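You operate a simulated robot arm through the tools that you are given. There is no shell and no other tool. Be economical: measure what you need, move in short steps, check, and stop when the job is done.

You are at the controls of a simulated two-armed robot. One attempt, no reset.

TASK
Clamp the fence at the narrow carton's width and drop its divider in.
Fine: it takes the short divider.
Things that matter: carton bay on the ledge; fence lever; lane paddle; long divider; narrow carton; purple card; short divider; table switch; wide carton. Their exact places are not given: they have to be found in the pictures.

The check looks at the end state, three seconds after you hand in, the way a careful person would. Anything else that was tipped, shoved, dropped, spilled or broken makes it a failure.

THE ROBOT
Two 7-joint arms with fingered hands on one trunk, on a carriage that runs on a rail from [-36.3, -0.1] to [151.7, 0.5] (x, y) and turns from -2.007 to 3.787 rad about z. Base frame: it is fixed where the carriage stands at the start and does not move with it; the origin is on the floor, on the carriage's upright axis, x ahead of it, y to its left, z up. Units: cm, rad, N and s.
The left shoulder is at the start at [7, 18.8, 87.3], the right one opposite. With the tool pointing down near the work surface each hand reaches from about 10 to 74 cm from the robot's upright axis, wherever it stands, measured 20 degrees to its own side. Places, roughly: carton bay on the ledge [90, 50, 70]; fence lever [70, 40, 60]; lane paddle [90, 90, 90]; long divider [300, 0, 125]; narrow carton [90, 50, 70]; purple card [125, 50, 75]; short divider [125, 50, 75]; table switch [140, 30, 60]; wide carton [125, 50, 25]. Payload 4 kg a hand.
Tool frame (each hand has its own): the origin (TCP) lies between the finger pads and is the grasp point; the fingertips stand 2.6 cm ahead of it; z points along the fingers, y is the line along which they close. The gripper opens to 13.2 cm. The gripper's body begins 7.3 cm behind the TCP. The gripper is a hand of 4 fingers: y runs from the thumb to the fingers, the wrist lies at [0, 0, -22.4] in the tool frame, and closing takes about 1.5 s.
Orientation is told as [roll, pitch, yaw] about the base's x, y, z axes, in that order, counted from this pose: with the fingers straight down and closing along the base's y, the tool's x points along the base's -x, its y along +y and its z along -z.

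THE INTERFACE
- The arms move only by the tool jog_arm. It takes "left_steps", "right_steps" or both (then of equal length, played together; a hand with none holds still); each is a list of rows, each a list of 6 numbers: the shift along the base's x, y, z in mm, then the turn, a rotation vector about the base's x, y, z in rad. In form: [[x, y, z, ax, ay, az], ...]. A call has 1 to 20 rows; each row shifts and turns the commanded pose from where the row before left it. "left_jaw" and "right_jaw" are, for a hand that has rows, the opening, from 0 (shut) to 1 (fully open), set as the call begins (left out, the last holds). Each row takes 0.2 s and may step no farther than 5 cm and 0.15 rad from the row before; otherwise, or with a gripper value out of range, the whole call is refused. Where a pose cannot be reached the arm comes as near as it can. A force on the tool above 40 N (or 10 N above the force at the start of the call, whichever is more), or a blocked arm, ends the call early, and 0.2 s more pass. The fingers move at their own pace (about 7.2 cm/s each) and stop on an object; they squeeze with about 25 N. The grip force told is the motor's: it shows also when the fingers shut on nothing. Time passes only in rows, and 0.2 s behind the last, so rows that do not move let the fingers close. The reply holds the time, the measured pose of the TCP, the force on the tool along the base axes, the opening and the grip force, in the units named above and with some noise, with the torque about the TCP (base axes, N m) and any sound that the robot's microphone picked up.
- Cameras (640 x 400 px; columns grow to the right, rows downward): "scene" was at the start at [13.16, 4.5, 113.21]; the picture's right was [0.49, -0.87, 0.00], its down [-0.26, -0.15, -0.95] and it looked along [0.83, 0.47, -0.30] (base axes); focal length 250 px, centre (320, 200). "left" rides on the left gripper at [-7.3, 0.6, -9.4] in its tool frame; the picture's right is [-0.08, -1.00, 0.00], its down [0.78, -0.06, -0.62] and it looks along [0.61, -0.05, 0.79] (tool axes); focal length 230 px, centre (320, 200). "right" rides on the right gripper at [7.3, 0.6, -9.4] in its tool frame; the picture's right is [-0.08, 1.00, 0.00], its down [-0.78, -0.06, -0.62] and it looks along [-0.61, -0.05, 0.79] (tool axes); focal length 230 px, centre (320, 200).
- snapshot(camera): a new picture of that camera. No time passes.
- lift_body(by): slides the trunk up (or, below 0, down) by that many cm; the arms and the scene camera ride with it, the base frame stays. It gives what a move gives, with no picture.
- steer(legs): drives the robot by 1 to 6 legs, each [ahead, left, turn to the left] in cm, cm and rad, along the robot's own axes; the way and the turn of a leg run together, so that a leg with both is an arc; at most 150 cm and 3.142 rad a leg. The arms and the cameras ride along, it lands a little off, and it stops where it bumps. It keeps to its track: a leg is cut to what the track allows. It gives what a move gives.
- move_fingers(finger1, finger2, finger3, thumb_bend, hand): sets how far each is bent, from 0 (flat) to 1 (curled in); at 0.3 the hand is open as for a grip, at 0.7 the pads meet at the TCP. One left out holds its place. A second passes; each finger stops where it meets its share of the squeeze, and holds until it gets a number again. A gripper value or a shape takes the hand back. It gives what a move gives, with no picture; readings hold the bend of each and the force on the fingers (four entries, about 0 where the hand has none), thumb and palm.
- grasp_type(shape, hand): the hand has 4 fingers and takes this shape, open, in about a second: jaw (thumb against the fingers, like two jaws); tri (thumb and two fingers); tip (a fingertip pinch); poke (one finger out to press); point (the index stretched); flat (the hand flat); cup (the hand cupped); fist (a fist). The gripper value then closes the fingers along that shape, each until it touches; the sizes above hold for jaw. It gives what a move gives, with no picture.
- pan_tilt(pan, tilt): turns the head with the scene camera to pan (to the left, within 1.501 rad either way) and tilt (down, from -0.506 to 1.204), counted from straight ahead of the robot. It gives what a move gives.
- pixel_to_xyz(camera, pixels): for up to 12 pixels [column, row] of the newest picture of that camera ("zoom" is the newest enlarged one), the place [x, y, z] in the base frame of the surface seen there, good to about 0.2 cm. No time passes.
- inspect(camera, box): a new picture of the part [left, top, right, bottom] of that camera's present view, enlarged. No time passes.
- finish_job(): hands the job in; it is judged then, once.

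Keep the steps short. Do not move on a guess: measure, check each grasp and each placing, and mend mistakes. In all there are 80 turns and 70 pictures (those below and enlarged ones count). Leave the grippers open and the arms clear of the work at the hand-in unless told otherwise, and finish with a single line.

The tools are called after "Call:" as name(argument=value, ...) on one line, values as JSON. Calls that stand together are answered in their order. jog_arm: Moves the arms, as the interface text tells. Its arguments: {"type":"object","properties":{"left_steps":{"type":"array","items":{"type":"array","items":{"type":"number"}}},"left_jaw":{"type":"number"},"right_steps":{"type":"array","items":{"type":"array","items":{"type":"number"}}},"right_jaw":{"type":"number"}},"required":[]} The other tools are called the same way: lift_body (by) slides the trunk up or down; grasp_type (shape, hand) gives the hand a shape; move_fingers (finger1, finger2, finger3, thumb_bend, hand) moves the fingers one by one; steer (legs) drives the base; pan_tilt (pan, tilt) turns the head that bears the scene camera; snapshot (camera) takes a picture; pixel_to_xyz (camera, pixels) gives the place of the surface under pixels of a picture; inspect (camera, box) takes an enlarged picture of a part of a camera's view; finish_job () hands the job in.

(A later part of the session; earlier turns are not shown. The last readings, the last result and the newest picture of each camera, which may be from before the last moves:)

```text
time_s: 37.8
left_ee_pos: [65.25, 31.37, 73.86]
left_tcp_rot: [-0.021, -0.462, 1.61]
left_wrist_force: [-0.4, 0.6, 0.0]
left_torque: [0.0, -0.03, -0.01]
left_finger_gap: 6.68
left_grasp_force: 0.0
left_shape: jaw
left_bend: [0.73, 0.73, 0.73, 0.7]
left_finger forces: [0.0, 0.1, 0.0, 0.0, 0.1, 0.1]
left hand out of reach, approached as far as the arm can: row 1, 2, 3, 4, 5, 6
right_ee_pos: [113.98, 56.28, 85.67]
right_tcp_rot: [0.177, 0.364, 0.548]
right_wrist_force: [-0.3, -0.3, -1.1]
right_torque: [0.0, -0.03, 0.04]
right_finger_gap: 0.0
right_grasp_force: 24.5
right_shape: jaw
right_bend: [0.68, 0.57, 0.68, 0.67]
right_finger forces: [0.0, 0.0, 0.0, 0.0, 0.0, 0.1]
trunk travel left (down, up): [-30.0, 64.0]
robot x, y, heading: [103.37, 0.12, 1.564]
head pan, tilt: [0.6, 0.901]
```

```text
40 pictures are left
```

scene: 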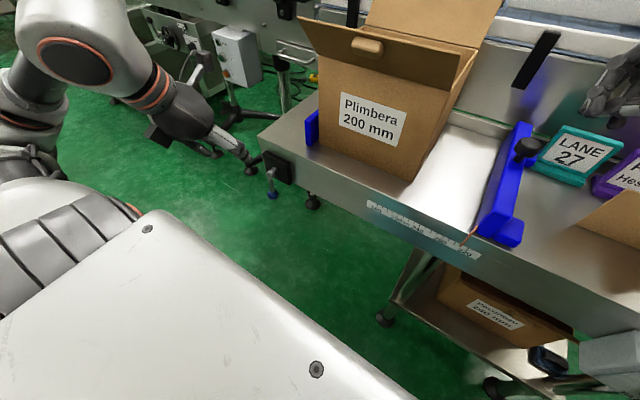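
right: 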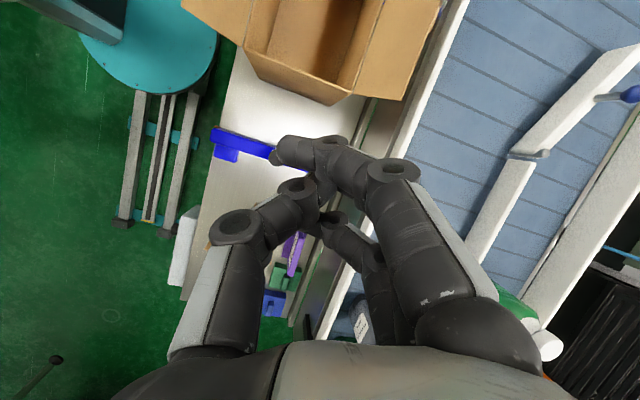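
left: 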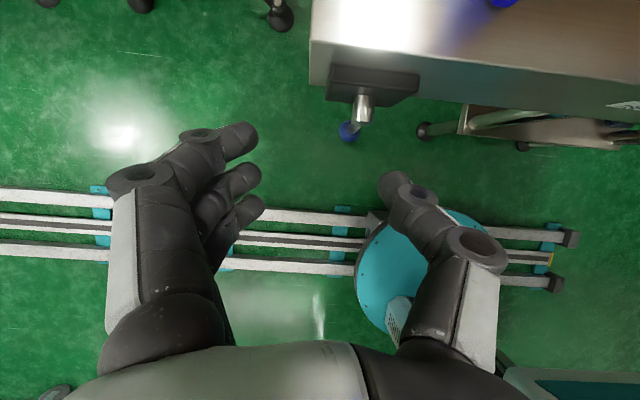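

The left arm is cramped. I lift and retract the right hand, then turn the robot 0.5 rad left and shift 12 cm to +x so the lever lies in front of the left arm.

Call:
jog_arm(right_steps=[[0, 0, 40, 0, 0, 0], [0, 0, 40, 0, 0, 0], [0, -10, 40, 0, 0, 0], [0, -30, 35, 0, 0, 0], [0, -35, 30, 0, 0, 0], [0, -35, 30, 0, 0, 0], [0, -35, 0, 0, 0, 0], [0, -35, 0, 0, 0, 0], [0, -35, 0, 0, 0, 0]])

```text
time_s: 39.8
left_ee_pos: [65.31, 31.25, 73.93]
left_tcp_rot: [-0.019, -0.465, 1.608]
left_wrist_force: [0.4, 0.1, 0.1]
left_torque: [-0.03, 0.03, 0.01]
left_finger_gap: 6.68
left_grasp_force: 0.0
left_shape: jaw
left_bend: [0.73, 0.73, 0.73, 0.7]
left_finger forces: [0.0, 0.0, 0.0, 0.0, 0.1, 0.1]
right_ee_pos: [120.85, 46.16, 107.94]
right_tcp_rot: [0.184, 0.361, 0.587]
right_wrist_force: [0.3, -0.2, 0.6]
right_torque: [0.02, -0.01, -0.02]
right_finger_gap: 0.0
right_grasp_force: 25.5
right_shape: jaw
right_bend: [0.68, 0.57, 0.68, 0.67]
right_finger forces: [0.0, 0.0, 0.1, 0.0, 0.0, 0.0]
right hand out of reach, approached as far as the arm can: row 4, 5, 6, 7, 8, 9
trunk travel left (down, up): [-30.0, 64.0]
robot x, y, heading: [103.63, 0.21, 1.563]
head pan, tilt: [0.6, 0.901]
```

Call:
steer(legs=[[0, -12, 0], [0, 0, 0.5]])

Call:
pan_tilt(pan=0.3, tilt=0.85)

Call:
snapshot(camera="scene")

```text
time_s: 42.5
left_ee_pos: [67.18, 9.12, 73.89]
left_tcp_rot: [-0.023, -0.464, 2.11]
left_wrist_force: [0.0, -0.2, -0.9]
left_torque: [0.03, -0.01, -0.03]
left_finger_gap: 6.69
left_grasp_force: 0.1
left_shape: jaw
left_bend: [0.73, 0.73, 0.73, 0.7]
left_finger forces: [0.1, 0.1, 0.0, 0.1, 0.0, 0.1]
right_ee_pos: [108.61, 48.78, 107.94]
right_tcp_rot: [0.182, 0.359, 1.088]
right_wrist_force: [0.3, -0.4, 0.1]
right_torque: [0.02, 0.0, -0.02]
right_finger_gap: 0.0
right_grasp_force: 25.1
right_shape: jaw
right_bend: [0.68, 0.57, 0.68, 0.67]
right_finger forces: [0.0, 0.1, 0.0, 0.1, 0.0, 0.0]
trunk travel left (down, up): [-30.0, 64.0]
robot x, y, heading: [115.32, 0.44, 2.057]
head pan, tilt: [0.6, 0.901]
```

```text
time_s: 43.3
left_ee_pos: [67.21, 9.16, 73.9]
left_tcp_rot: [-0.021, -0.462, 2.109]
left_wrist_force: [-0.3, -0.5, -0.7]
left_torque: [0.02, -0.04, -0.02]
left_finger_gap: 6.67
left_grasp_force: 0.0
left_shape: jaw
left_bend: [0.73, 0.73, 0.73, 0.7]
left_finger forces: [0.0, 0.0, 0.1, 0.1, 0.1, 0.0]
right_ee_pos: [108.52, 48.91, 107.96]
right_tcp_rot: [0.183, 0.359, 1.089]
right_wrist_force: [-0.5, -0.4, -0.8]
right_torque: [-0.02, -0.01, 0.03]
right_finger_gap: 0.0
right_grasp_force: 25.4
right_shape: jaw
right_bend: [0.68, 0.57, 0.68, 0.67]
right_finger forces: [0.1, 0.1, 0.1, 0.0, 0.0, 0.0]
trunk travel left (down, up): [-30.0, 64.0]
robot x, y, heading: [115.57, 0.01, 2.061]
head pan, tilt: [0.3, 0.85]
```

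```text
39 pictures are left
```

scene: 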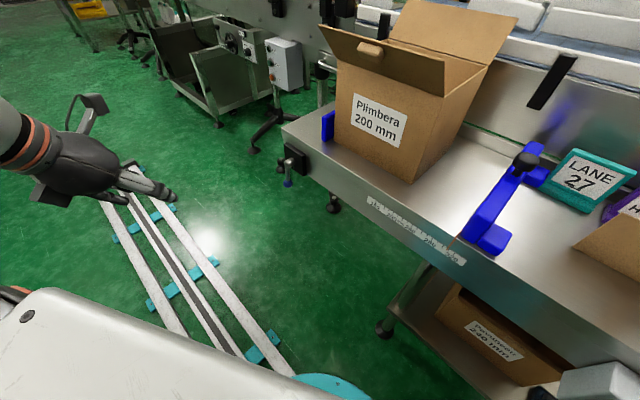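

Call:
jog_arm(left_steps=[[5, 30, -28, 0, 0, -0.1], [5, 30, -28, 0, 0, -0.1], [5, 30, -28, 0, 0, -0.1], [5, 30, -28, 0, 0, -0.1], [6, 30, -28, 0, 0, -0.1]])

Call:
snapshot(camera="left")

Call:
inspect(camera="scene", box=[200, 100, 340, 220])

```text
time_s: 44.5
left_ee_pos: [69.77, 24.17, 59.93]
left_tcp_rot: [-0.021, -0.463, 1.609]
left_wrist_force: [0.1, -0.4, 0.6]
left_torque: [0.04, 0.0, 0.01]
left_finger_gap: 6.66
left_grasp_force: 0.0
left_shape: jaw
left_bend: [0.73, 0.73, 0.73, 0.7]
left_finger forces: [0.0, 0.0, 0.1, 0.0, 0.0, 0.0]
right_ee_pos: [108.57, 48.94, 107.86]
right_tcp_rot: [0.183, 0.361, 1.088]
right_wrist_force: [0.6, 0.5, -0.4]
right_torque: [-0.02, 0.0, -0.01]
right_finger_gap: 0.02
right_grasp_force: 25.1
right_shape: jaw
right_bend: [0.68, 0.57, 0.68, 0.67]
right_finger forces: [0.0, 0.1, 0.1, 0.0, 0.1, 0.1]
trunk travel left (down, up): [-30.0, 64.0]
robot x, y, heading: [115.45, 0.36, 2.062]
head pan, tilt: [0.3, 0.85]
```

```text
38 pictures are left
```

left: 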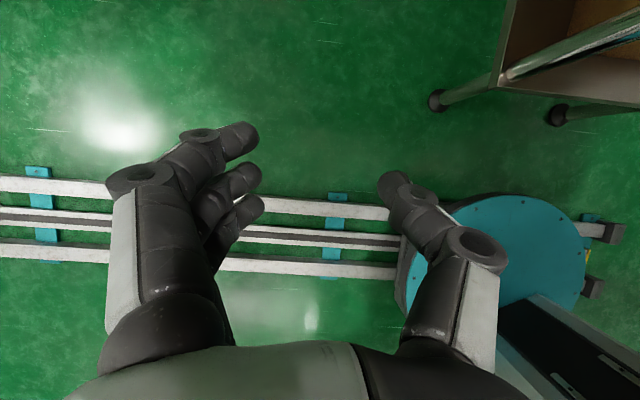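

```text
3.33 times, centred on (270, 160) of scene
```

zoom: 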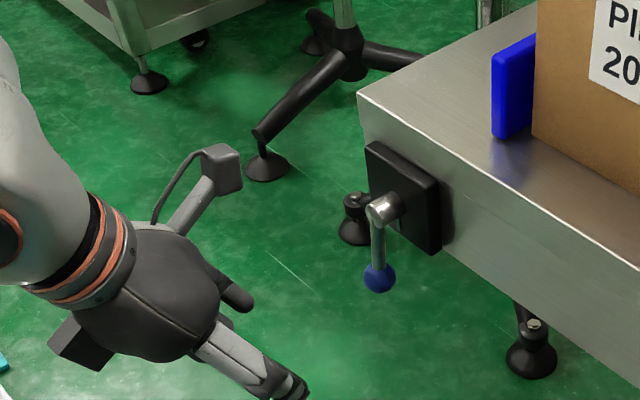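

Hand posture is good. I tilt a bit more and advance to straddle the ball.

Call:
jog_arm(left_steps=[[0, 0, 0, 0.12, 0, 0], [0, 0, 0, 0.12, 0, 0], [0, 35, 0, 0, 0, 0], [0, 35, 0, 0, 0, 0], [0, 25, -2, 0, 0, 0]])

Call:
snapshot(camera="left")

Call:
inspect(camera="scene", box=[200, 100, 340, 220])

```text
time_s: 45.7
left_ee_pos: [69.82, 33.66, 59.62]
left_tcp_rot: [-0.032, -0.701, 1.618]
left_wrist_force: [0.2, 0.2, -0.3]
left_torque: [-0.03, -0.01, -0.03]
left_finger_gap: 6.65
left_grasp_force: 0.1
left_shape: jaw
left_bend: [0.73, 0.73, 0.73, 0.7]
left_finger forces: [0.0, 0.0, 0.1, 0.1, 0.0, 0.0]
right_ee_pos: [108.69, 48.93, 107.9]
right_tcp_rot: [0.185, 0.362, 1.089]
right_wrist_force: [1.0, 0.2, -0.1]
right_torque: [0.0, 0.01, 0.03]
right_finger_gap: 0.0
right_grasp_force: 25.8
right_shape: jaw
right_bend: [0.68, 0.57, 0.68, 0.67]
right_finger forces: [0.0, 0.0, 0.0, 0.0, 0.0, 0.1]
trunk travel left (down, up): [-30.0, 64.0]
robot x, y, heading: [115.67, 0.17, 2.062]
head pan, tilt: [0.3, 0.85]
```

```text
36 pictures are left
```

left: 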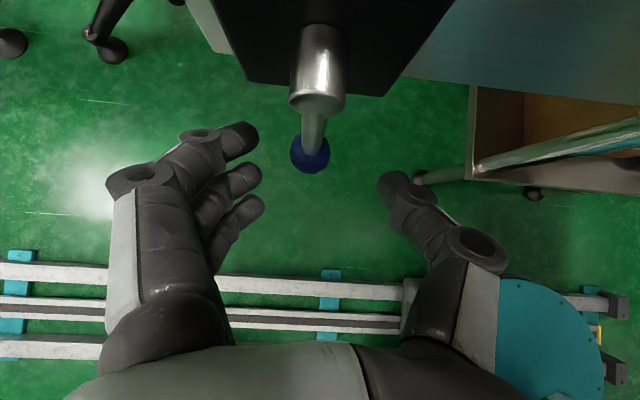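

```text
3.33 times, centred on (270, 160) of scene
```

zoom: 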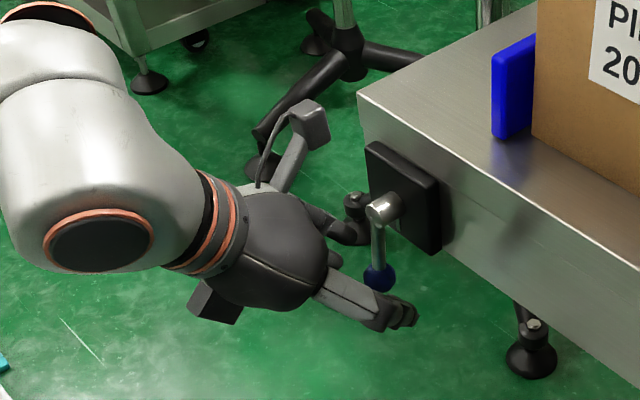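

Call:
jog_arm(left_steps=[[0, 14, -10, 0, 0, 0], [-10, 0, 0, 0, 0, 0], [-10, 0, 0, 0, 0, 0], [-10, 0, 0, 0, 0, 0], [-10, 0, 0, 0, 0, 0]])

Call:
snapshot(camera="left")

```text
time_s: 46.9
left_ee_pos: [65.89, 35.07, 58.56]
left_tcp_rot: [-0.035, -0.702, 1.616]
left_wrist_force: [7.6, -1.9, 0.3]
left_torque: [0.0, -0.1, -0.21]
left_finger_gap: 7.18
left_grasp_force: 0.0
left_shape: jaw
left_bend: [0.73, 0.73, 0.73, 0.7]
left_finger forces: [0.0, 0.1, 0.0, 0.0, 8.4, 0.1]
right_ee_pos: [108.71, 48.68, 107.84]
right_tcp_rot: [0.187, 0.358, 1.09]
right_wrist_force: [0.0, 0.5, 0.5]
right_torque: [0.01, 0.0, -0.02]
right_finger_gap: 0.0
right_grasp_force: 25.1
right_shape: jaw
right_bend: [0.68, 0.57, 0.68, 0.67]
right_finger forces: [0.1, 0.0, 0.0, 0.1, 0.0, 0.1]
trunk travel left (down, up): [-30.0, 64.0]
robot x, y, heading: [115.46, 0.47, 2.061]
head pan, tilt: [0.3, 0.85]
```

```text
34 pictures are left
```

left: 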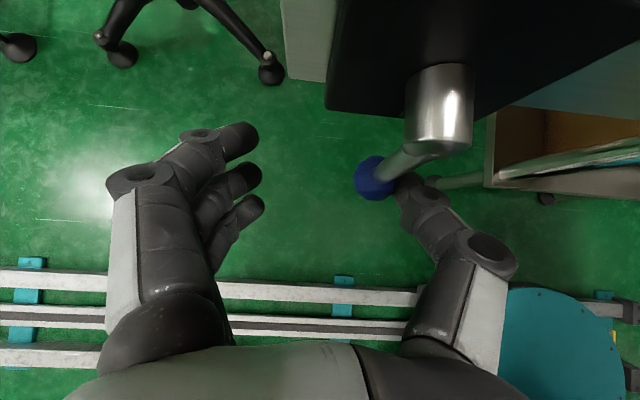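

The lever turns freely toward −x (~8 N). I continue along its arc, hand turning with it.

Call:
jog_arm(left_steps=[[-8.7, 0, 6.4, 0, 0.15, 0], [-7.6, 0, 7.6, 0, 0.15, 0], [-6.4, 0, 8.6, 0, 0.15, 0], [-5, 0, 9.5, 0, 0.15, 0], [-3.6, 0, 10.1, 0, 0.15, 0]])

Call:
inspect(camera="scene", box=[200, 100, 340, 220])

Call:
snapshot(camera="left")

```text
time_s: 47.8
left_ee_pos: [64.39, 35.29, 61.55]
left_tcp_rot: [0.632, -0.619, 1.18]
left_wrist_force: [31.7, -4.7, 2.4]
left_torque: [-0.21, -1.46, -0.59]
left_finger_gap: 7.75
left_grasp_force: 0.0
left_shape: jaw
left_bend: [0.73, 0.73, 0.73, 0.62]
left_finger forces: [0.1, 0.0, 0.1, 0.0, 31.3, 0.0]
right_ee_pos: [108.97, 48.77, 107.94]
right_tcp_rot: [0.186, 0.36, 1.088]
right_wrist_force: [-0.1, 0.4, 0.2]
right_torque: [0.01, -0.05, 0.0]
right_finger_gap: 0.01
right_grasp_force: 25.4
right_shape: jaw
right_bend: [0.68, 0.57, 0.68, 0.67]
right_finger forces: [0.0, 0.0, 0.0, 0.0, 0.0, 0.0]
trunk travel left (down, up): [-30.0, 64.0]
robot x, y, heading: [115.72, 0.38, 2.058]
head pan, tilt: [0.3, 0.85]
stopped in row 4 (left hand): the force on the tool passed its limit at 43 N (the readings are from after the stop); the commanded pose is now the measured one
```

```text
3.33 times, centred on (270, 160) of scene
```

zoom: 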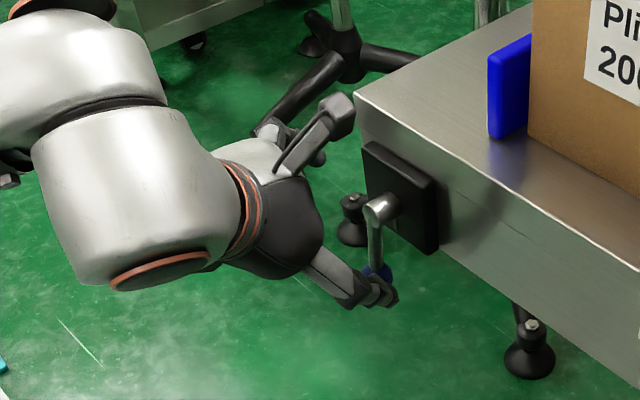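

```text
32 pictures are left
```

left: 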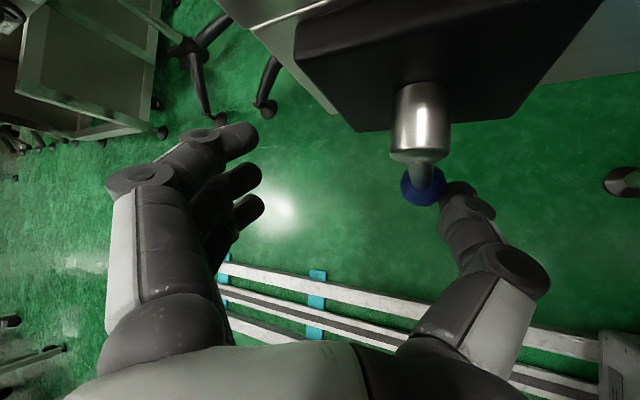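

Call:
pixel_to_xyz(camera="left", pixels=[[418, 185], [428, 172], [418, 100], [420, 198]])

Call:
pixel_to_xyz(camera="zoom", pixels=[[366, 273], [376, 240], [374, 210]])

```text
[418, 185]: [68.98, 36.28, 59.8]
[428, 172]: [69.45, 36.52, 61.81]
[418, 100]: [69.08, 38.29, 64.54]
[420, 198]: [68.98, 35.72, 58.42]
```

```text
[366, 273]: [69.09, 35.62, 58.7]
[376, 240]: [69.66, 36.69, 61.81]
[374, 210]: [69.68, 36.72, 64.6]
```

The lever only moved ~0.8 cm: that way is a stop. I undo the turn, recenter, then push toward +x with the fingers.

Call:
jog_arm(left_steps=[[14, 0, -7.5, 0, -0.14, 0], [14, 0, -7.5, 0, -0.14, 0], [13, 0, -7.5, 0, -0.14, 0], [13, 0, -7.5, 0, -0.14, 0], [10, 0, 0, 0, 0, 0]])

Call:
snapshot(camera="left")

```text
time_s: 49.0
left_ee_pos: [70.24, 35.27, 58.58]
left_tcp_rot: [-0.07, -0.71, 1.638]
left_wrist_force: [-0.6, 0.1, -0.5]
left_torque: [0.01, 0.02, 0.02]
left_finger_gap: 6.69
left_grasp_force: 0.1
left_shape: jaw
left_bend: [0.73, 0.73, 0.73, 0.7]
left_finger forces: [0.0, 0.0, 0.0, 0.0, 0.1, 0.0]
right_ee_pos: [108.7, 48.9, 107.81]
right_tcp_rot: [0.182, 0.36, 1.088]
right_wrist_force: [0.6, 0.2, 1.0]
right_torque: [-0.01, -0.02, 0.02]
right_finger_gap: 0.0
right_grasp_force: 24.7
right_shape: jaw
right_bend: [0.68, 0.57, 0.68, 0.67]
right_finger forces: [0.0, 0.1, 0.1, 0.1, 0.0, 0.0]
trunk travel left (down, up): [-30.0, 64.0]
robot x, y, heading: [115.65, 0.39, 2.061]
head pan, tilt: [0.3, 0.85]
```

```text
31 pictures are left
```

left: 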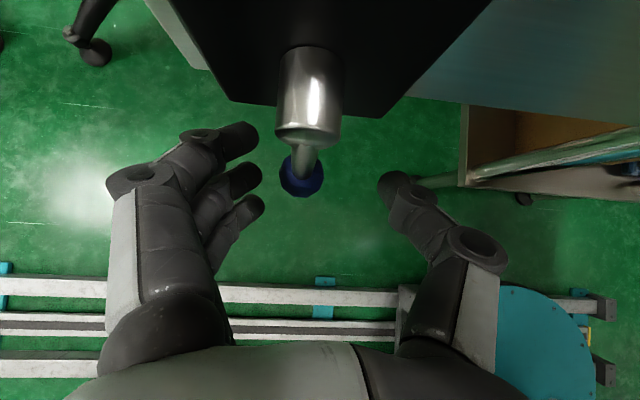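

Call:
jog_arm(left_steps=[[10, 0, 0, 0, 0, 0], [10, 0, 0, 0, 0, 0], [10, 0, 0, 0, 0, 0], [10, 0, 2, 0, 0, 0]])

Call:
snapshot(camera="left")

Call:
inspect(camera="scene", box=[200, 100, 340, 220])

```text
time_s: 50.0
left_ee_pos: [74.28, 35.19, 58.76]
left_tcp_rot: [-0.073, -0.711, 1.634]
left_wrist_force: [-1.4, 0.4, -1.1]
left_torque: [-0.03, -0.03, -0.02]
left_finger_gap: 6.77
left_grasp_force: 0.1
left_shape: jaw
left_bend: [0.73, 0.72, 0.73, 0.7]
left_finger forces: [0.0, 1.8, 0.0, 0.0, 0.0, 0.1]
right_ee_pos: [108.77, 48.91, 107.83]
right_tcp_rot: [0.183, 0.359, 1.086]
right_wrist_force: [0.8, -0.6, 0.0]
right_torque: [-0.03, -0.01, 0.01]
right_finger_gap: 0.0
right_grasp_force: 24.9
right_shape: jaw
right_bend: [0.68, 0.57, 0.68, 0.67]
right_finger forces: [0.0, 0.1, 0.1, 0.0, 0.0, 0.0]
trunk travel left (down, up): [-30.0, 64.0]
robot x, y, heading: [115.81, 0.02, 2.06]
head pan, tilt: [0.3, 0.85]
```

```text
30 pictures are left
```

left: 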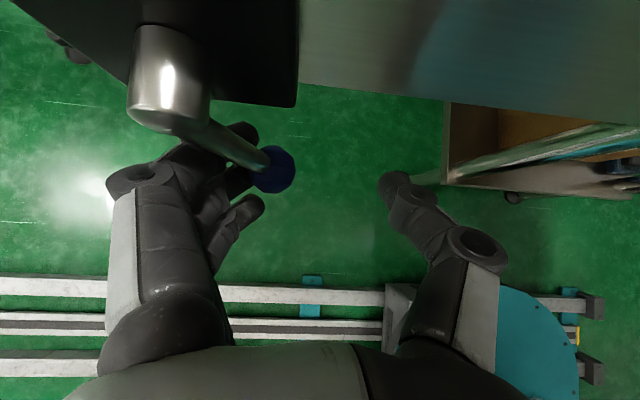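

```text
3.33 times, centred on (270, 160) of scene
```

zoom: 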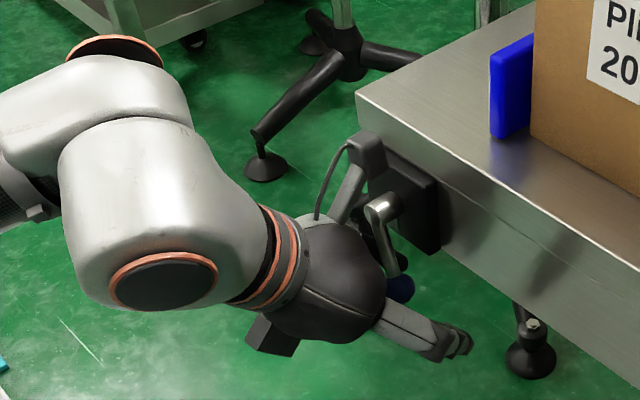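

The lever turns easily this way (1.8 N). I follow its arc.

Call:
jog_arm(left_steps=[[8.3, 0, 7.5, 0, -0.15, 0], [7.1, 0, 8.7, 0, -0.15, 0], [5.7, 0, 9.6, 0, -0.15, 0], [4.2, 0, 10.4, 0, -0.15, 0]])

Call:
snapshot(camera="left")

Call:
inspect(camera="scene", box=[200, 80, 360, 220])

```text
time_s: 51.0
left_ee_pos: [76.63, 35.17, 62.37]
left_tcp_rot: [-0.789, -0.536, 2.067]
left_wrist_force: [-2.0, 1.4, 0.5]
left_torque: [0.0, 0.08, 0.03]
left_finger_gap: 6.77
left_grasp_force: 0.1
left_shape: jaw
left_bend: [0.72, 0.72, 0.73, 0.7]
left_finger forces: [1.3, 1.1, 0.0, 0.0, 0.1, 0.0]
right_ee_pos: [108.64, 48.86, 107.89]
right_tcp_rot: [0.184, 0.359, 1.085]
right_wrist_force: [0.2, 0.2, 0.1]
right_torque: [-0.03, 0.02, 0.01]
right_finger_gap: 0.0
right_grasp_force: 25.0
right_shape: jaw
right_bend: [0.68, 0.57, 0.68, 0.67]
right_finger forces: [0.1, 0.0, 0.0, 0.0, 0.0, 0.0]
trunk travel left (down, up): [-30.0, 64.0]
robot x, y, heading: [115.8, 0.17, 2.062]
head pan, tilt: [0.3, 0.85]
```

```text
28 pictures are left
```

left: 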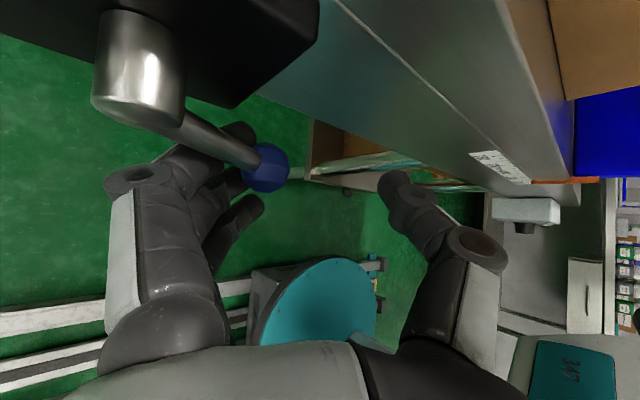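

```text
2.86 times, centred on (280, 150) of scene
```

zoom: 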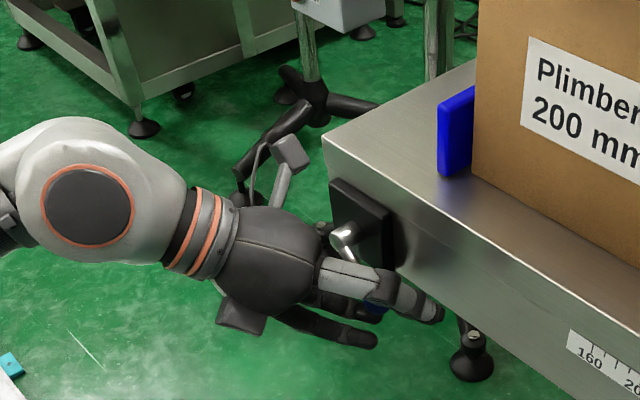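

Call:
pixel_to_xyz(camera="left", pixels=[[268, 170], [210, 140]])

Call:
jog_arm(left_steps=[[5, 0, 10, 0, -0.12, 0], [4.2, 0, 10.4, 0, -0.12, 0], [2.6, 0, 10.9, 0, -0.12, 0]])

Call:
snapshot(camera="left")

```text
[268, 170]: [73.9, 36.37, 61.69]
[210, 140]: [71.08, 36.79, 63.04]
```

```text
time_s: 51.8
left_ee_pos: [77.89, 35.22, 65.53]
left_tcp_rot: [-1.123, -0.341, 2.21]
left_wrist_force: [-2.7, 1.5, -1.6]
left_torque: [0.01, 0.05, 0.02]
left_finger_gap: 6.79
left_grasp_force: 0.1
left_shape: jaw
left_bend: [0.72, 0.73, 0.73, 0.7]
left_finger forces: [2.5, 0.1, 0.0, 0.0, 0.0, 0.0]
right_ee_pos: [108.64, 48.89, 108.02]
right_tcp_rot: [0.185, 0.361, 1.089]
right_wrist_force: [0.3, 0.4, -0.5]
right_torque: [0.04, 0.02, 0.04]
right_finger_gap: 0.01
right_grasp_force: 25.2
right_shape: jaw
right_bend: [0.68, 0.57, 0.68, 0.67]
right_finger forces: [0.1, 0.0, 0.0, 0.0, 0.0, 0.0]
trunk travel left (down, up): [-30.0, 64.0]
robot x, y, heading: [115.7, 0.32, 2.065]
head pan, tilt: [0.3, 0.85]
```

```text
26 pictures are left
```

left: 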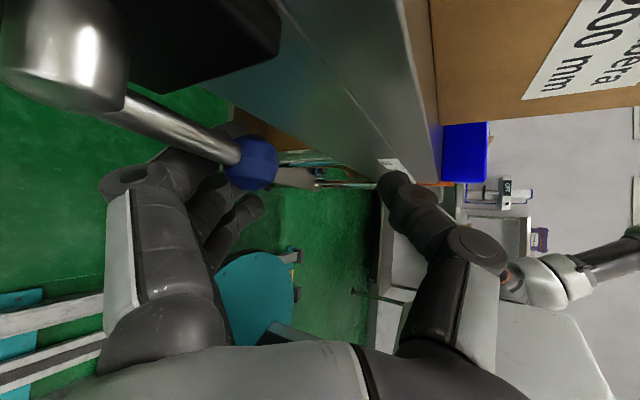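

Call:
jog_arm(left_steps=[[-1, 0, 9, 0, -0.05, 0], [-2, 0, 9, 0, -0.05, 0], [-3, 0, 8, 0, 0, 0]])

Call:
snapshot(camera="left")

```text
time_s: 52.7
left_ee_pos: [77.65, 35.17, 67.26]
left_tcp_rot: [-1.195, -0.262, 2.225]
left_wrist_force: [3.1, 8.4, -20.2]
left_torque: [0.08, -0.73, -0.25]
left_finger_gap: 7.33
left_grasp_force: 0.0
left_shape: jaw
left_bend: [0.66, 0.71, 0.73, 0.7]
left_finger forces: [15.8, 7.9, 0.1, 0.1, 0.0, 0.1]
right_ee_pos: [108.61, 49.05, 107.8]
right_tcp_rot: [0.182, 0.36, 1.086]
right_wrist_force: [0.0, 0.1, 0.1]
right_torque: [0.05, 0.0, 0.04]
right_finger_gap: 0.01
right_grasp_force: 25.0
right_shape: jaw
right_bend: [0.68, 0.57, 0.68, 0.67]
right_finger forces: [0.1, 0.0, 0.1, 0.0, 0.1, 0.1]
trunk travel left (down, up): [-30.0, 64.0]
robot x, y, heading: [115.27, 0.12, 2.062]
head pan, tilt: [0.3, 0.85]
stopped in row 3 (left hand): the force on the tool passed its limit at 46 N (the readings are from after the stop); the commanded pose is now the measured one
```

```text
25 pictures are left
```

left: 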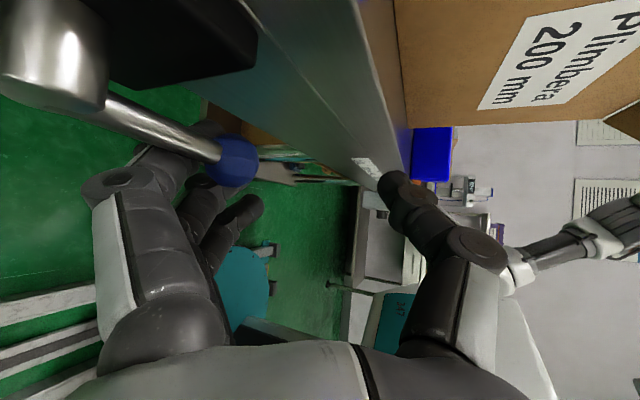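

The lever hit its upper end stop. I back the left hand off, leaving the lever up.

Call:
jog_arm(left_steps=[[0, 0, -8, 0, 0, 0], [0, -8, -4, 0, 0, 0], [0, -20, 0, 0, 0, 0], [0, -30, 0, 0, 0, 0], [0, -30, 0, 0, 0, 0], [-10, -20, 0, 0, 0, 0]])

Call:
inspect(camera="scene", box=[200, 80, 360, 220])

```text
time_s: 54.1
left_ee_pos: [76.68, 24.25, 66.4]
left_tcp_rot: [-1.2, -0.27, 2.226]
left_wrist_force: [0.7, -0.6, -0.1]
left_torque: [0.0, 0.01, 0.02]
left_finger_gap: 6.66
left_grasp_force: 0.1
left_shape: jaw
left_bend: [0.73, 0.73, 0.73, 0.7]
left_finger forces: [0.0, 0.0, 0.0, 0.0, 0.1, 0.0]
right_ee_pos: [108.87, 48.84, 107.84]
right_tcp_rot: [0.184, 0.359, 1.088]
right_wrist_force: [-0.5, 0.6, 0.3]
right_torque: [-0.02, 0.01, -0.05]
right_finger_gap: 0.0
right_grasp_force: 25.1
right_shape: jaw
right_bend: [0.68, 0.57, 0.68, 0.67]
right_finger forces: [0.0, 0.0, 0.0, 0.1, 0.0, 0.0]
trunk travel left (down, up): [-30.0, 64.0]
robot x, y, heading: [115.68, 0.57, 2.058]
head pan, tilt: [0.3, 0.85]
```

```text
2.86 times, centred on (280, 150) of scene
```

zoom: 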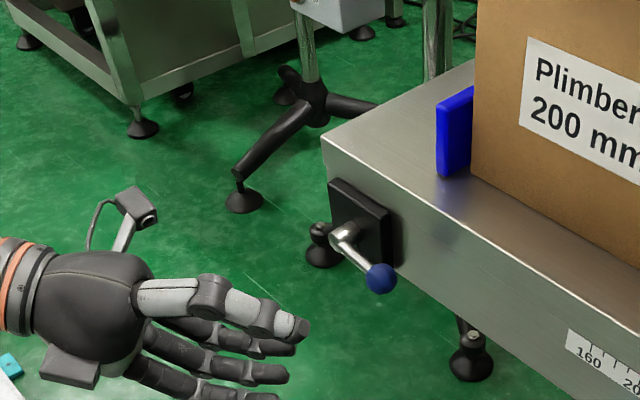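

The lever stays up, unlocked. Now the right hand goes back behind the fence: first over the gap.

Call:
jog_arm(right_steps=[[14, 10, 0, 0, 0, -0.1], [14, 10, 0, 0, 0, -0.1], [14, 10, 0, 0, 0, -0.1], [14, 10, 0, 0, 0, -0.1], [14, 10, 0, 0, 0, -0.1], [0, 0, -40, 0, 0, 0], [0, 0, -40, 0, 0, 0], [0, 0, -40, 0, 0, 0]])

Call:
pan_tilt(pan=-0.4, tilt=0.8)

Call:
snapshot(camera="scene")

```text
time_s: 55.9
left_ee_pos: [76.74, 24.28, 66.28]
left_tcp_rot: [-1.198, -0.27, 2.225]
left_wrist_force: [-0.5, -0.3, -0.1]
left_torque: [-0.01, -0.03, -0.01]
left_finger_gap: 6.65
left_grasp_force: 0.1
left_shape: jaw
left_bend: [0.73, 0.73, 0.73, 0.7]
left_finger forces: [0.1, 0.0, 0.0, 0.0, 0.0, 0.1]
right_ee_pos: [113.96, 61.68, 98.24]
right_tcp_rot: [0.192, 0.35, 0.907]
right_wrist_force: [-0.3, 0.4, -0.4]
right_torque: [-0.01, 0.02, -0.01]
right_finger_gap: 0.0
right_grasp_force: 25.0
right_shape: jaw
right_bend: [0.68, 0.57, 0.68, 0.67]
right_finger forces: [0.0, 0.1, 0.0, 0.1, 0.0, 0.0]
right hand out of reach, approached as far as the arm can: row 1, 2, 3, 4, 5, 6, 7, 8
trunk travel left (down, up): [-30.0, 64.0]
robot x, y, heading: [115.79, 0.29, 2.06]
head pan, tilt: [0.3, 0.85]
```

```text
time_s: 56.9
left_ee_pos: [76.71, 24.4, 66.4]
left_tcp_rot: [-1.197, -0.269, 2.225]
left_wrist_force: [-0.3, -0.4, 0.5]
left_torque: [-0.01, 0.02, -0.03]
left_finger_gap: 6.65
left_grasp_force: 0.0
left_shape: jaw
left_bend: [0.73, 0.73, 0.73, 0.7]
left_finger forces: [0.0, 0.0, 0.0, 0.0, 0.0, 0.0]
right_ee_pos: [113.95, 61.64, 98.37]
right_tcp_rot: [0.192, 0.35, 0.908]
right_wrist_force: [-0.3, 0.9, -1.2]
right_torque: [0.02, -0.03, 0.03]
right_finger_gap: 0.01
right_grasp_force: 25.1
right_shape: jaw
right_bend: [0.68, 0.57, 0.68, 0.67]
right_finger forces: [0.0, 0.1, 0.1, 0.0, 0.1, 0.0]
trunk travel left (down, up): [-30.0, 64.0]
robot x, y, heading: [115.44, 0.38, 2.058]
head pan, tilt: [-0.4, 0.799]
```

```text
23 pictures are left
```

scene: 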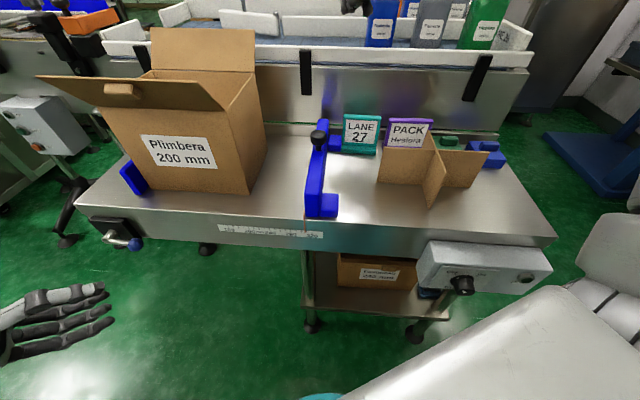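

The wrist turn limit drags the hand. I relax yaw a little and bring the hand back to y≈55, then down.

Call:
jog_arm(right_steps=[[3, -13, 0, 0.03, 0.01, 0.07], [3, -13, 0, 0.03, 0.01, 0.07], [3, -13, 0, 0.03, 0.01, 0.07], [3, -13, 0, 0.03, 0.01, 0.06], [3, -13, 0, 0.03, 0.01, 0.03], [0, 0, -30, 0, 0, 0], [0, 0, -30, 0, 0, 0], [0, 0, -30, 0, 0, 0]])

```text
time_s: 58.7
left_ee_pos: [76.7, 24.25, 66.45]
left_tcp_rot: [-1.199, -0.268, 2.225]
left_wrist_force: [0.6, 0.6, 0.7]
left_torque: [-0.04, 0.04, 0.03]
left_finger_gap: 6.65
left_grasp_force: 0.0
left_shape: jaw
left_bend: [0.73, 0.73, 0.73, 0.7]
left_finger forces: [0.1, 0.0, 0.0, 0.0, 0.0, 0.1]
right_ee_pos: [115.49, 54.85, 89.17]
right_tcp_rot: [0.311, 0.241, 1.236]
right_wrist_force: [0.2, -0.3, 0.4]
right_torque: [0.02, 0.01, -0.01]
right_finger_gap: 0.0
right_grasp_force: 25.2
right_shape: jaw
right_bend: [0.68, 0.57, 0.68, 0.67]
right_finger forces: [0.0, 0.1, 0.0, 0.1, 0.0, 0.1]
trunk travel left (down, up): [-30.0, 64.0]
robot x, y, heading: [115.74, 0.48, 2.06]
head pan, tilt: [-0.4, 0.799]
```

Call:
jog_arm(right_steps=[[0, 3, -40, 0, 0, 0], [0, 3, -40, 0, 0, 0], [0, 0, -30, 0, 0, 0], [0, 0, -20, 0, 0, 0]])

Call:
inspect(camera="scene", box=[200, 60, 500, 260])

```text
time_s: 59.7
left_ee_pos: [76.69, 24.35, 66.44]
left_tcp_rot: [-1.2, -0.269, 2.225]
left_wrist_force: [-0.2, -0.7, 0.2]
left_torque: [0.02, 0.0, 0.03]
left_finger_gap: 6.66
left_grasp_force: 0.0
left_shape: jaw
left_bend: [0.73, 0.73, 0.73, 0.7]
left_finger forces: [0.0, 0.0, 0.0, 0.0, 0.0, 0.1]
right_ee_pos: [115.36, 55.56, 76.38]
right_tcp_rot: [0.311, 0.24, 1.235]
right_wrist_force: [-0.3, 0.6, 1.1]
right_torque: [0.0, 0.04, 0.0]
right_finger_gap: 0.0
right_grasp_force: 25.2
right_shape: jaw
right_bend: [0.68, 0.57, 0.68, 0.67]
right_finger forces: [0.0, 0.0, 0.0, 0.0, 0.0, 0.0]
trunk travel left (down, up): [-30.0, 64.0]
robot x, y, heading: [115.49, 0.35, 2.06]
head pan, tilt: [-0.4, 0.799]
```

```text
2.00 times, centred on (350, 160) of scene
```

zoom: 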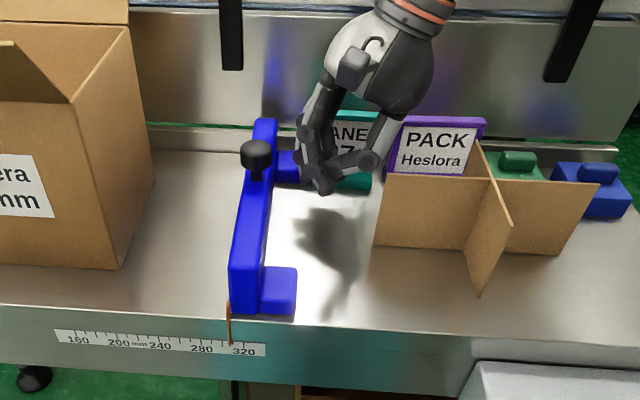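

Clear. Push the fence toward −x.

Call:
jog_arm(right_steps=[[-15, 0, -5, 0, 0, 0], [-10, 0, 0, 0, 0, 0], [-10, 0, 0, 0, 0, 0], [-10, 0, 0, 0, 0, 0], [-10, 0, 0, 0, 0, 0], [-10, 0, 0, 0, 0, 0]])

Call:
inspect(camera="scene", box=[100, 60, 400, 260])

```text
time_s: 61.1
left_ee_pos: [76.64, 24.36, 66.33]
left_tcp_rot: [-1.2, -0.268, 2.226]
left_wrist_force: [0.5, 0.0, -0.6]
left_torque: [0.02, 0.0, -0.04]
left_finger_gap: 6.65
left_grasp_force: 0.1
left_shape: jaw
left_bend: [0.73, 0.73, 0.73, 0.7]
left_finger forces: [0.0, 0.0, 0.0, 0.1, 0.0, 0.0]
right_ee_pos: [108.81, 55.65, 75.87]
right_tcp_rot: [0.309, 0.239, 1.235]
right_wrist_force: [1.9, -0.6, -0.8]
right_torque: [0.03, -0.03, 0.05]
right_finger_gap: 0.0
right_grasp_force: 25.1
right_shape: jaw
right_bend: [0.68, 0.57, 0.68, 0.67]
right_finger forces: [0.1, 1.2, 0.0, 0.0, 0.0, 0.1]
trunk travel left (down, up): [-30.0, 64.0]
robot x, y, heading: [115.58, 0.28, 2.061]
head pan, tilt: [-0.4, 0.799]
```

```text
2.00 times, centred on (250, 160) of scene
```

zoom: 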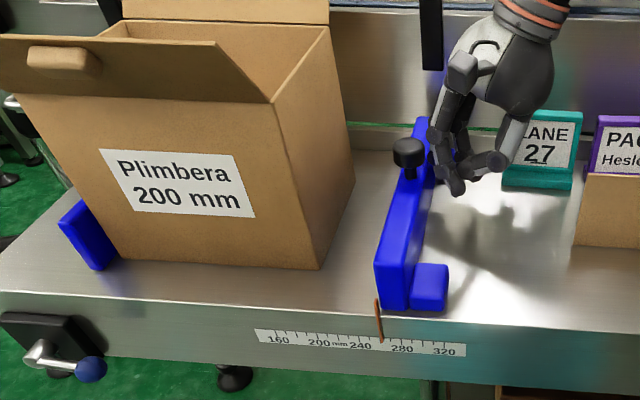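

The fence slides freely; pointer ≈258. Continue 45 mm and recheck.

Call:
jog_arm(right_steps=[[-10, 0, 0, 0, 0, 0], [-10, 0, 0, 0, 0, 0], [-10, 0, 0, 0, 0, 0], [-8, 0, 0, 0, 0, 0], [-7, 0, 0, 0, 0, 0]])

Call:
inspect(camera="scene", box=[100, 60, 400, 260])

```text
time_s: 62.3
left_ee_pos: [76.71, 24.28, 66.4]
left_tcp_rot: [-1.2, -0.27, 2.225]
left_wrist_force: [0.9, 0.2, 0.3]
left_torque: [-0.01, 0.03, -0.02]
left_finger_gap: 6.63
left_grasp_force: 0.1
left_shape: jaw
left_bend: [0.73, 0.73, 0.73, 0.7]
left_finger forces: [0.1, 0.1, 0.1, 0.1, 0.1, 0.0]
right_ee_pos: [104.34, 55.55, 75.64]
right_tcp_rot: [0.31, 0.241, 1.237]
right_wrist_force: [2.3, -0.9, 0.8]
right_torque: [-0.01, 0.05, -0.03]
right_finger_gap: 0.0
right_grasp_force: 25.2
right_shape: jaw
right_bend: [0.68, 0.57, 0.68, 0.67]
right_finger forces: [0.0, 2.6, 0.0, 0.0, 0.0, 0.0]
trunk travel left (down, up): [-30.0, 64.0]
robot x, y, heading: [115.81, 0.14, 2.065]
head pan, tilt: [-0.4, 0.799]
```

```text
2.00 times, centred on (250, 160) of scene
```

zoom: 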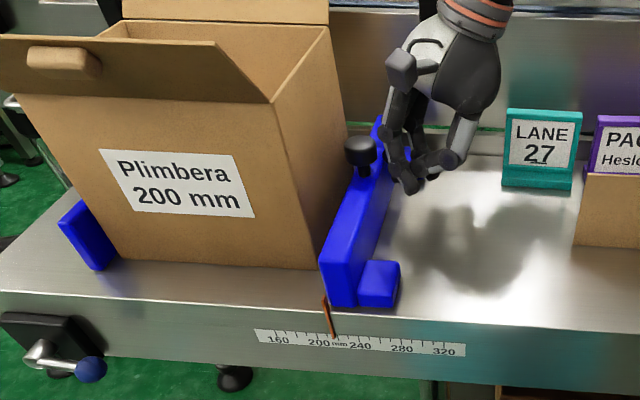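

Pointer ≈214. Small steps now.

Call:
jog_arm(right_steps=[[-5, 0, 0, 0, 0, 0], [-4, 0, 0, 0, 0, 0], [-2, 0, 0, 0, 0, 0]])

Call:
inspect(camera="scene", box=[200, 160, 330, 250])

```text
time_s: 63.1
left_ee_pos: [76.71, 24.25, 66.38]
left_tcp_rot: [-1.199, -0.269, 2.225]
left_wrist_force: [0.2, 0.4, 0.2]
left_torque: [-0.02, 0.02, -0.03]
left_finger_gap: 6.65
left_grasp_force: 0.1
left_shape: jaw
left_bend: [0.73, 0.73, 0.73, 0.7]
left_finger forces: [0.1, 0.0, 0.0, 0.1, 0.1, 0.1]
right_ee_pos: [103.3, 55.61, 75.92]
right_tcp_rot: [0.31, 0.241, 1.236]
right_wrist_force: [3.5, -1.4, 1.1]
right_torque: [0.0, 0.01, 0.01]
right_finger_gap: 0.0
right_grasp_force: 24.8
right_shape: jaw
right_bend: [0.68, 0.57, 0.68, 0.67]
right_finger forces: [0.0, 4.1, 0.0, 0.1, 0.0, 0.0]
trunk travel left (down, up): [-30.0, 64.0]
robot x, y, heading: [115.68, 0.35, 2.063]
head pan, tilt: [-0.4, 0.799]
```

```text
4.44 times, centred on (265, 205) of scene
```

zoom: 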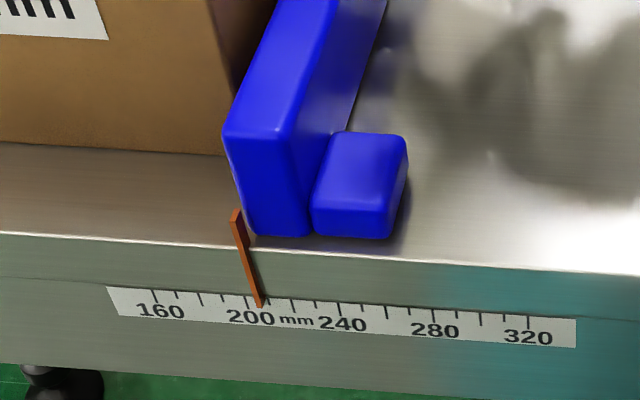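

Pointer ≈205, force rising to 4 N (carton sliding to the fixed fence). A few millimetres more.

Call:
jog_arm(right_steps=[[-2, 0, 0, 0, 0, 0], [-2, 0, 0, 0, 0, 0], [-1, 0, 0, 0, 0, 0]])

Call:
inspect(camera="scene", box=[200, 160, 330, 250])

```text
time_s: 63.9
left_ee_pos: [76.64, 24.22, 66.33]
left_tcp_rot: [-1.199, -0.269, 2.225]
left_wrist_force: [0.7, 0.4, 0.6]
left_torque: [0.0, -0.02, 0.03]
left_finger_gap: 6.65
left_grasp_force: 0.0
left_shape: jaw
left_bend: [0.73, 0.73, 0.73, 0.7]
left_finger forces: [0.0, 0.0, 0.0, 0.0, 0.0, 0.0]
right_ee_pos: [102.81, 55.62, 75.81]
right_tcp_rot: [0.311, 0.241, 1.236]
right_wrist_force: [3.8, 0.2, 0.1]
right_torque: [0.0, -0.03, -0.07]
right_finger_gap: 0.0
right_grasp_force: 24.9
right_shape: jaw
right_bend: [0.68, 0.57, 0.68, 0.67]
right_finger forces: [0.1, 3.9, 0.0, 0.1, 0.0, 0.1]
trunk travel left (down, up): [-30.0, 64.0]
robot x, y, heading: [115.66, 0.24, 2.063]
head pan, tilt: [-0.4, 0.799]
```

```text
4.44 times, centred on (265, 205) of scene
```

zoom: 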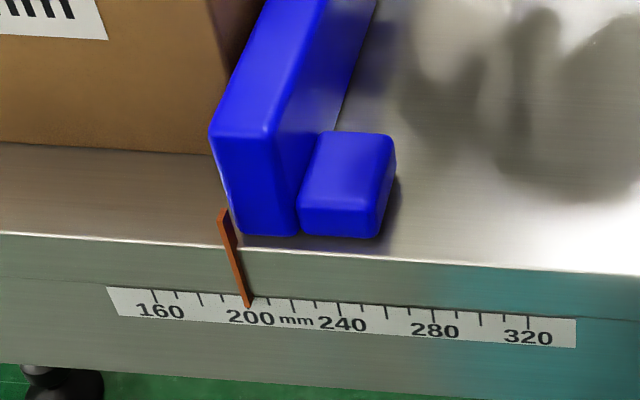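

Pointer is right on 200. With the right hand holding the fence, the left hand re-enters around the lever ball.

Call:
jog_arm(left_steps=[[10, 20, 0, 0, 0, 0], [0, 30, 0, 0, 0, 0], [0, 30, 0, 0, 0, 0], [0, 28, 0, 0, 0, 0]])

Call:
snapshot(camera="left")

```text
time_s: 64.9
left_ee_pos: [77.68, 35.21, 66.28]
left_tcp_rot: [-1.198, -0.269, 2.227]
left_wrist_force: [-2.4, 1.1, -4.9]
left_torque: [-0.06, -0.05, 0.01]
left_finger_gap: 6.89
left_grasp_force: 0.0
left_shape: jaw
left_bend: [0.71, 0.73, 0.73, 0.7]
left_finger forces: [4.4, 0.0, 0.0, 0.1, 0.0, 0.0]
right_ee_pos: [102.74, 55.67, 75.74]
right_tcp_rot: [0.309, 0.243, 1.232]
right_wrist_force: [2.7, 1.0, 0.5]
right_torque: [0.0, 0.0, -0.03]
right_finger_gap: 0.0
right_grasp_force: 24.9
right_shape: jaw
right_bend: [0.68, 0.57, 0.68, 0.67]
right_finger forces: [0.1, 2.5, 0.1, 0.0, 0.0, 0.1]
trunk travel left (down, up): [-30.0, 64.0]
robot x, y, heading: [115.75, 0.28, 2.064]
head pan, tilt: [-0.4, 0.799]
```

```text
17 pictures are left
```

left: 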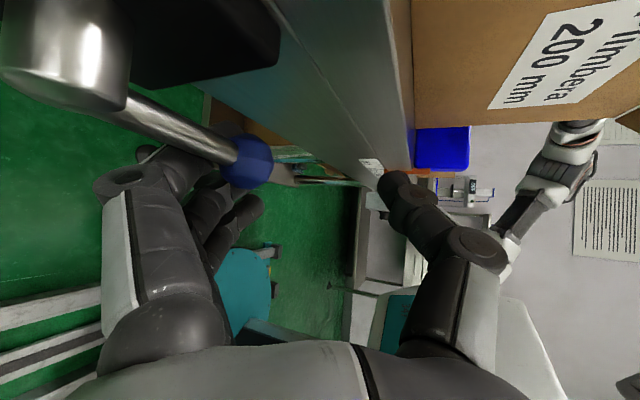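

The ball is between fingers and thumb. I follow the arc back down, then push toward −x to the lock stop.

Call:
jog_arm(left_steps=[[1.5, 0, -12.1, 0, 0.15, 0], [-0.3, 0, -12.2, 0, 0.15, 0], [-2.2, 0, -12, 0, 0.15, 0], [-3.9, 0, -11.6, 0, 0.15, 0], [-5.6, 0, -10.9, 0, 0.15, 0], [-7.2, 0, -9.9, 0, 0.15, 0], [-8.6, 0, -8.7, 0, 0.15, 0]])

Call:
jog_arm(left_steps=[[-10, 0, 0, 0, 0, 0], [-10, 0, 0, 0, 0, 0], [-10, 0, 0, 0, 0, 0], [-10, 0, 0, 0, 0, 0], [-10, 0, 0, 0, 0, 0], [-10, 0, 0, 0, 0, 0], [-10, 0, 0, 0, 0, 0], [-10, 0, 0, 0, 0, 0], [-8, 0, 0, 0, 0, 0], [-8, 0, 0, 0, 0, 0], [-8, 0, 0, 0, 0, 0]])

Call:
snapshot(camera="left")

```text
time_s: 66.5
left_ee_pos: [75.02, 34.97, 58.58]
left_tcp_rot: [-0.085, -0.698, 1.65]
left_wrist_force: [0.1, -0.3, -0.1]
left_torque: [0.02, 0.03, -0.01]
left_finger_gap: 6.65
left_grasp_force: 0.1
left_shape: jaw
left_bend: [0.73, 0.73, 0.73, 0.7]
left_finger forces: [0.1, 0.0, 0.0, 0.0, 0.0, 0.0]
right_ee_pos: [102.76, 55.82, 75.9]
right_tcp_rot: [0.311, 0.24, 1.236]
right_wrist_force: [1.0, -0.5, 0.4]
right_torque: [-0.04, 0.02, -0.06]
right_finger_gap: 0.02
right_grasp_force: 24.8
right_shape: jaw
right_bend: [0.68, 0.56, 0.68, 0.67]
right_finger forces: [0.1, 1.4, 0.0, 0.0, 0.0, 0.0]
trunk travel left (down, up): [-30.0, 64.0]
robot x, y, heading: [115.66, 0.48, 2.06]
head pan, tilt: [-0.4, 0.799]
```

```text
time_s: 68.9
left_ee_pos: [64.58, 35.03, 58.63]
left_tcp_rot: [-0.088, -0.695, 1.651]
left_wrist_force: [-0.5, -0.5, 0.0]
left_torque: [-0.03, 0.01, 0.0]
left_finger_gap: 6.66
left_grasp_force: 0.0
left_shape: jaw
left_bend: [0.73, 0.73, 0.73, 0.7]
left_finger forces: [0.0, 0.1, 0.0, 0.0, 0.0, 0.1]
right_ee_pos: [102.76, 55.68, 75.96]
right_tcp_rot: [0.31, 0.24, 1.234]
right_wrist_force: [1.1, 0.2, -0.1]
right_torque: [0.04, 0.0, -0.03]
right_finger_gap: 0.0
right_grasp_force: 24.9
right_shape: jaw
right_bend: [0.68, 0.56, 0.68, 0.67]
right_finger forces: [0.0, 1.3, 0.0, 0.1, 0.1, 0.0]
trunk travel left (down, up): [-30.0, 64.0]
robot x, y, heading: [115.59, 0.45, 2.066]
head pan, tilt: [-0.4, 0.799]
```

```text
16 pictures are left
```

left: 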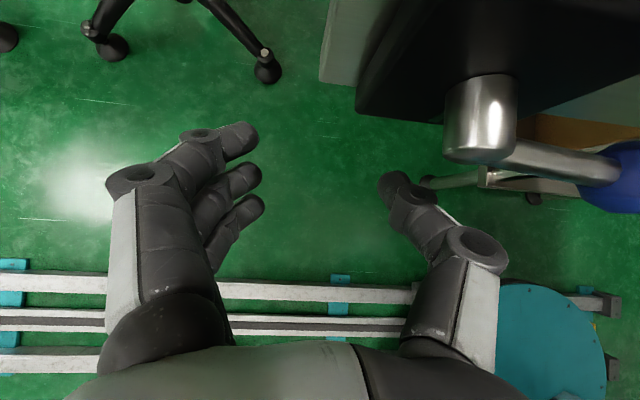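

The ball slipped out and the lever stayed up. I back off, shut the left hand and come over the ball from above.

Call:
jog_arm(left_steps=[[0, -40, 20, 0, 0, 0], [0, -50, 30, 0, 0, 0], [40, -10, 40, 0, 0, 0], [40, 0, 25, 0, 0, 0], [35, 0, 0, 0, 0, 0], [0, 0, 0, 0, 0, 0], [0, 35, 0, 0, 0, 0], [0, 35, 0, 0, 0, 0], [0, 25, 0, 0, 0, 0]], left_jaw=0)

Call:
snapshot(camera="left")

```text
refused: row 2 steps farther than a row can; nothing moved
```

```text
15 pictures are left
```

left: 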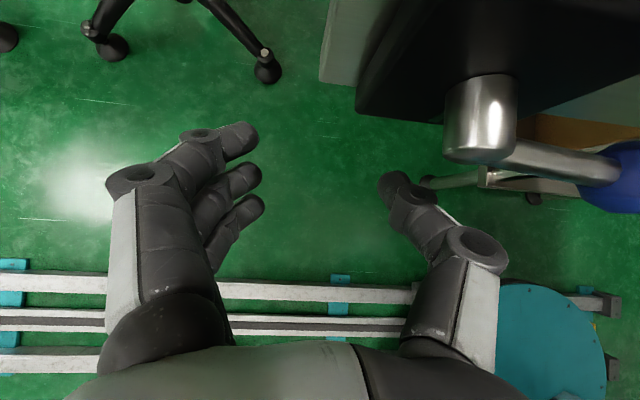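

Call:
pixel_to_xyz(camera="left", pixels=[[615, 180], [560, 160]])

Call:
jog_arm(left_steps=[[0, -40, 15, 0, 0, 0], [0, -40, 20, 0, 0, 0], [25, -20, 30, 0, 0, 0], [35, 0, 30, 0, 0, 0], [35, 0, 20, 0, 0, 0], [20, 0, 0, 0, 0, 0], [0, 35, 0, 0, 0, 0], [0, 35, 0, 0, 0, 0], [0, 25, 0, 0, 0, 0]], left_jaw=0)

Call:
snapshot(camera="left")

```text
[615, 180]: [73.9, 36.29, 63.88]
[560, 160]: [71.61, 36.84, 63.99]
```

```text
time_s: 70.9
left_ee_pos: [76.17, 34.59, 70.26]
left_tcp_rot: [-0.087, -0.696, 1.65]
left_wrist_force: [-0.2, 0.3, -0.2]
left_torque: [-0.02, 0.0, 0.03]
left_finger_gap: 0.0
left_grasp_force: 25.1
left_shape: jaw
left_bend: [0.68, 0.58, 0.68, 0.66]
left_finger forces: [0.0, 0.0, 0.0, 0.0, 0.1, 0.0]
right_ee_pos: [102.81, 55.72, 75.82]
right_tcp_rot: [0.311, 0.241, 1.237]
right_wrist_force: [2.2, -0.7, 0.0]
right_torque: [0.02, -0.04, -0.02]
right_finger_gap: 0.0
right_grasp_force: 24.6
right_shape: jaw
right_bend: [0.68, 0.56, 0.68, 0.67]
right_finger forces: [0.0, 1.5, 0.0, 0.0, 0.0, 0.0]
trunk travel left (down, up): [-30.0, 64.0]
robot x, y, heading: [115.93, 0.42, 2.059]
head pan, tilt: [-0.4, 0.799]
```

```text
14 pictures are left
```

left: 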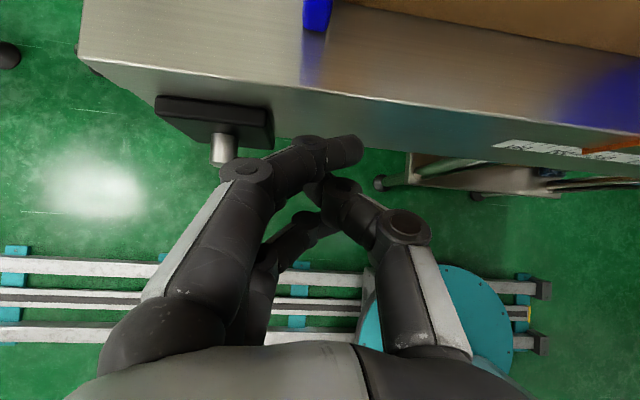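

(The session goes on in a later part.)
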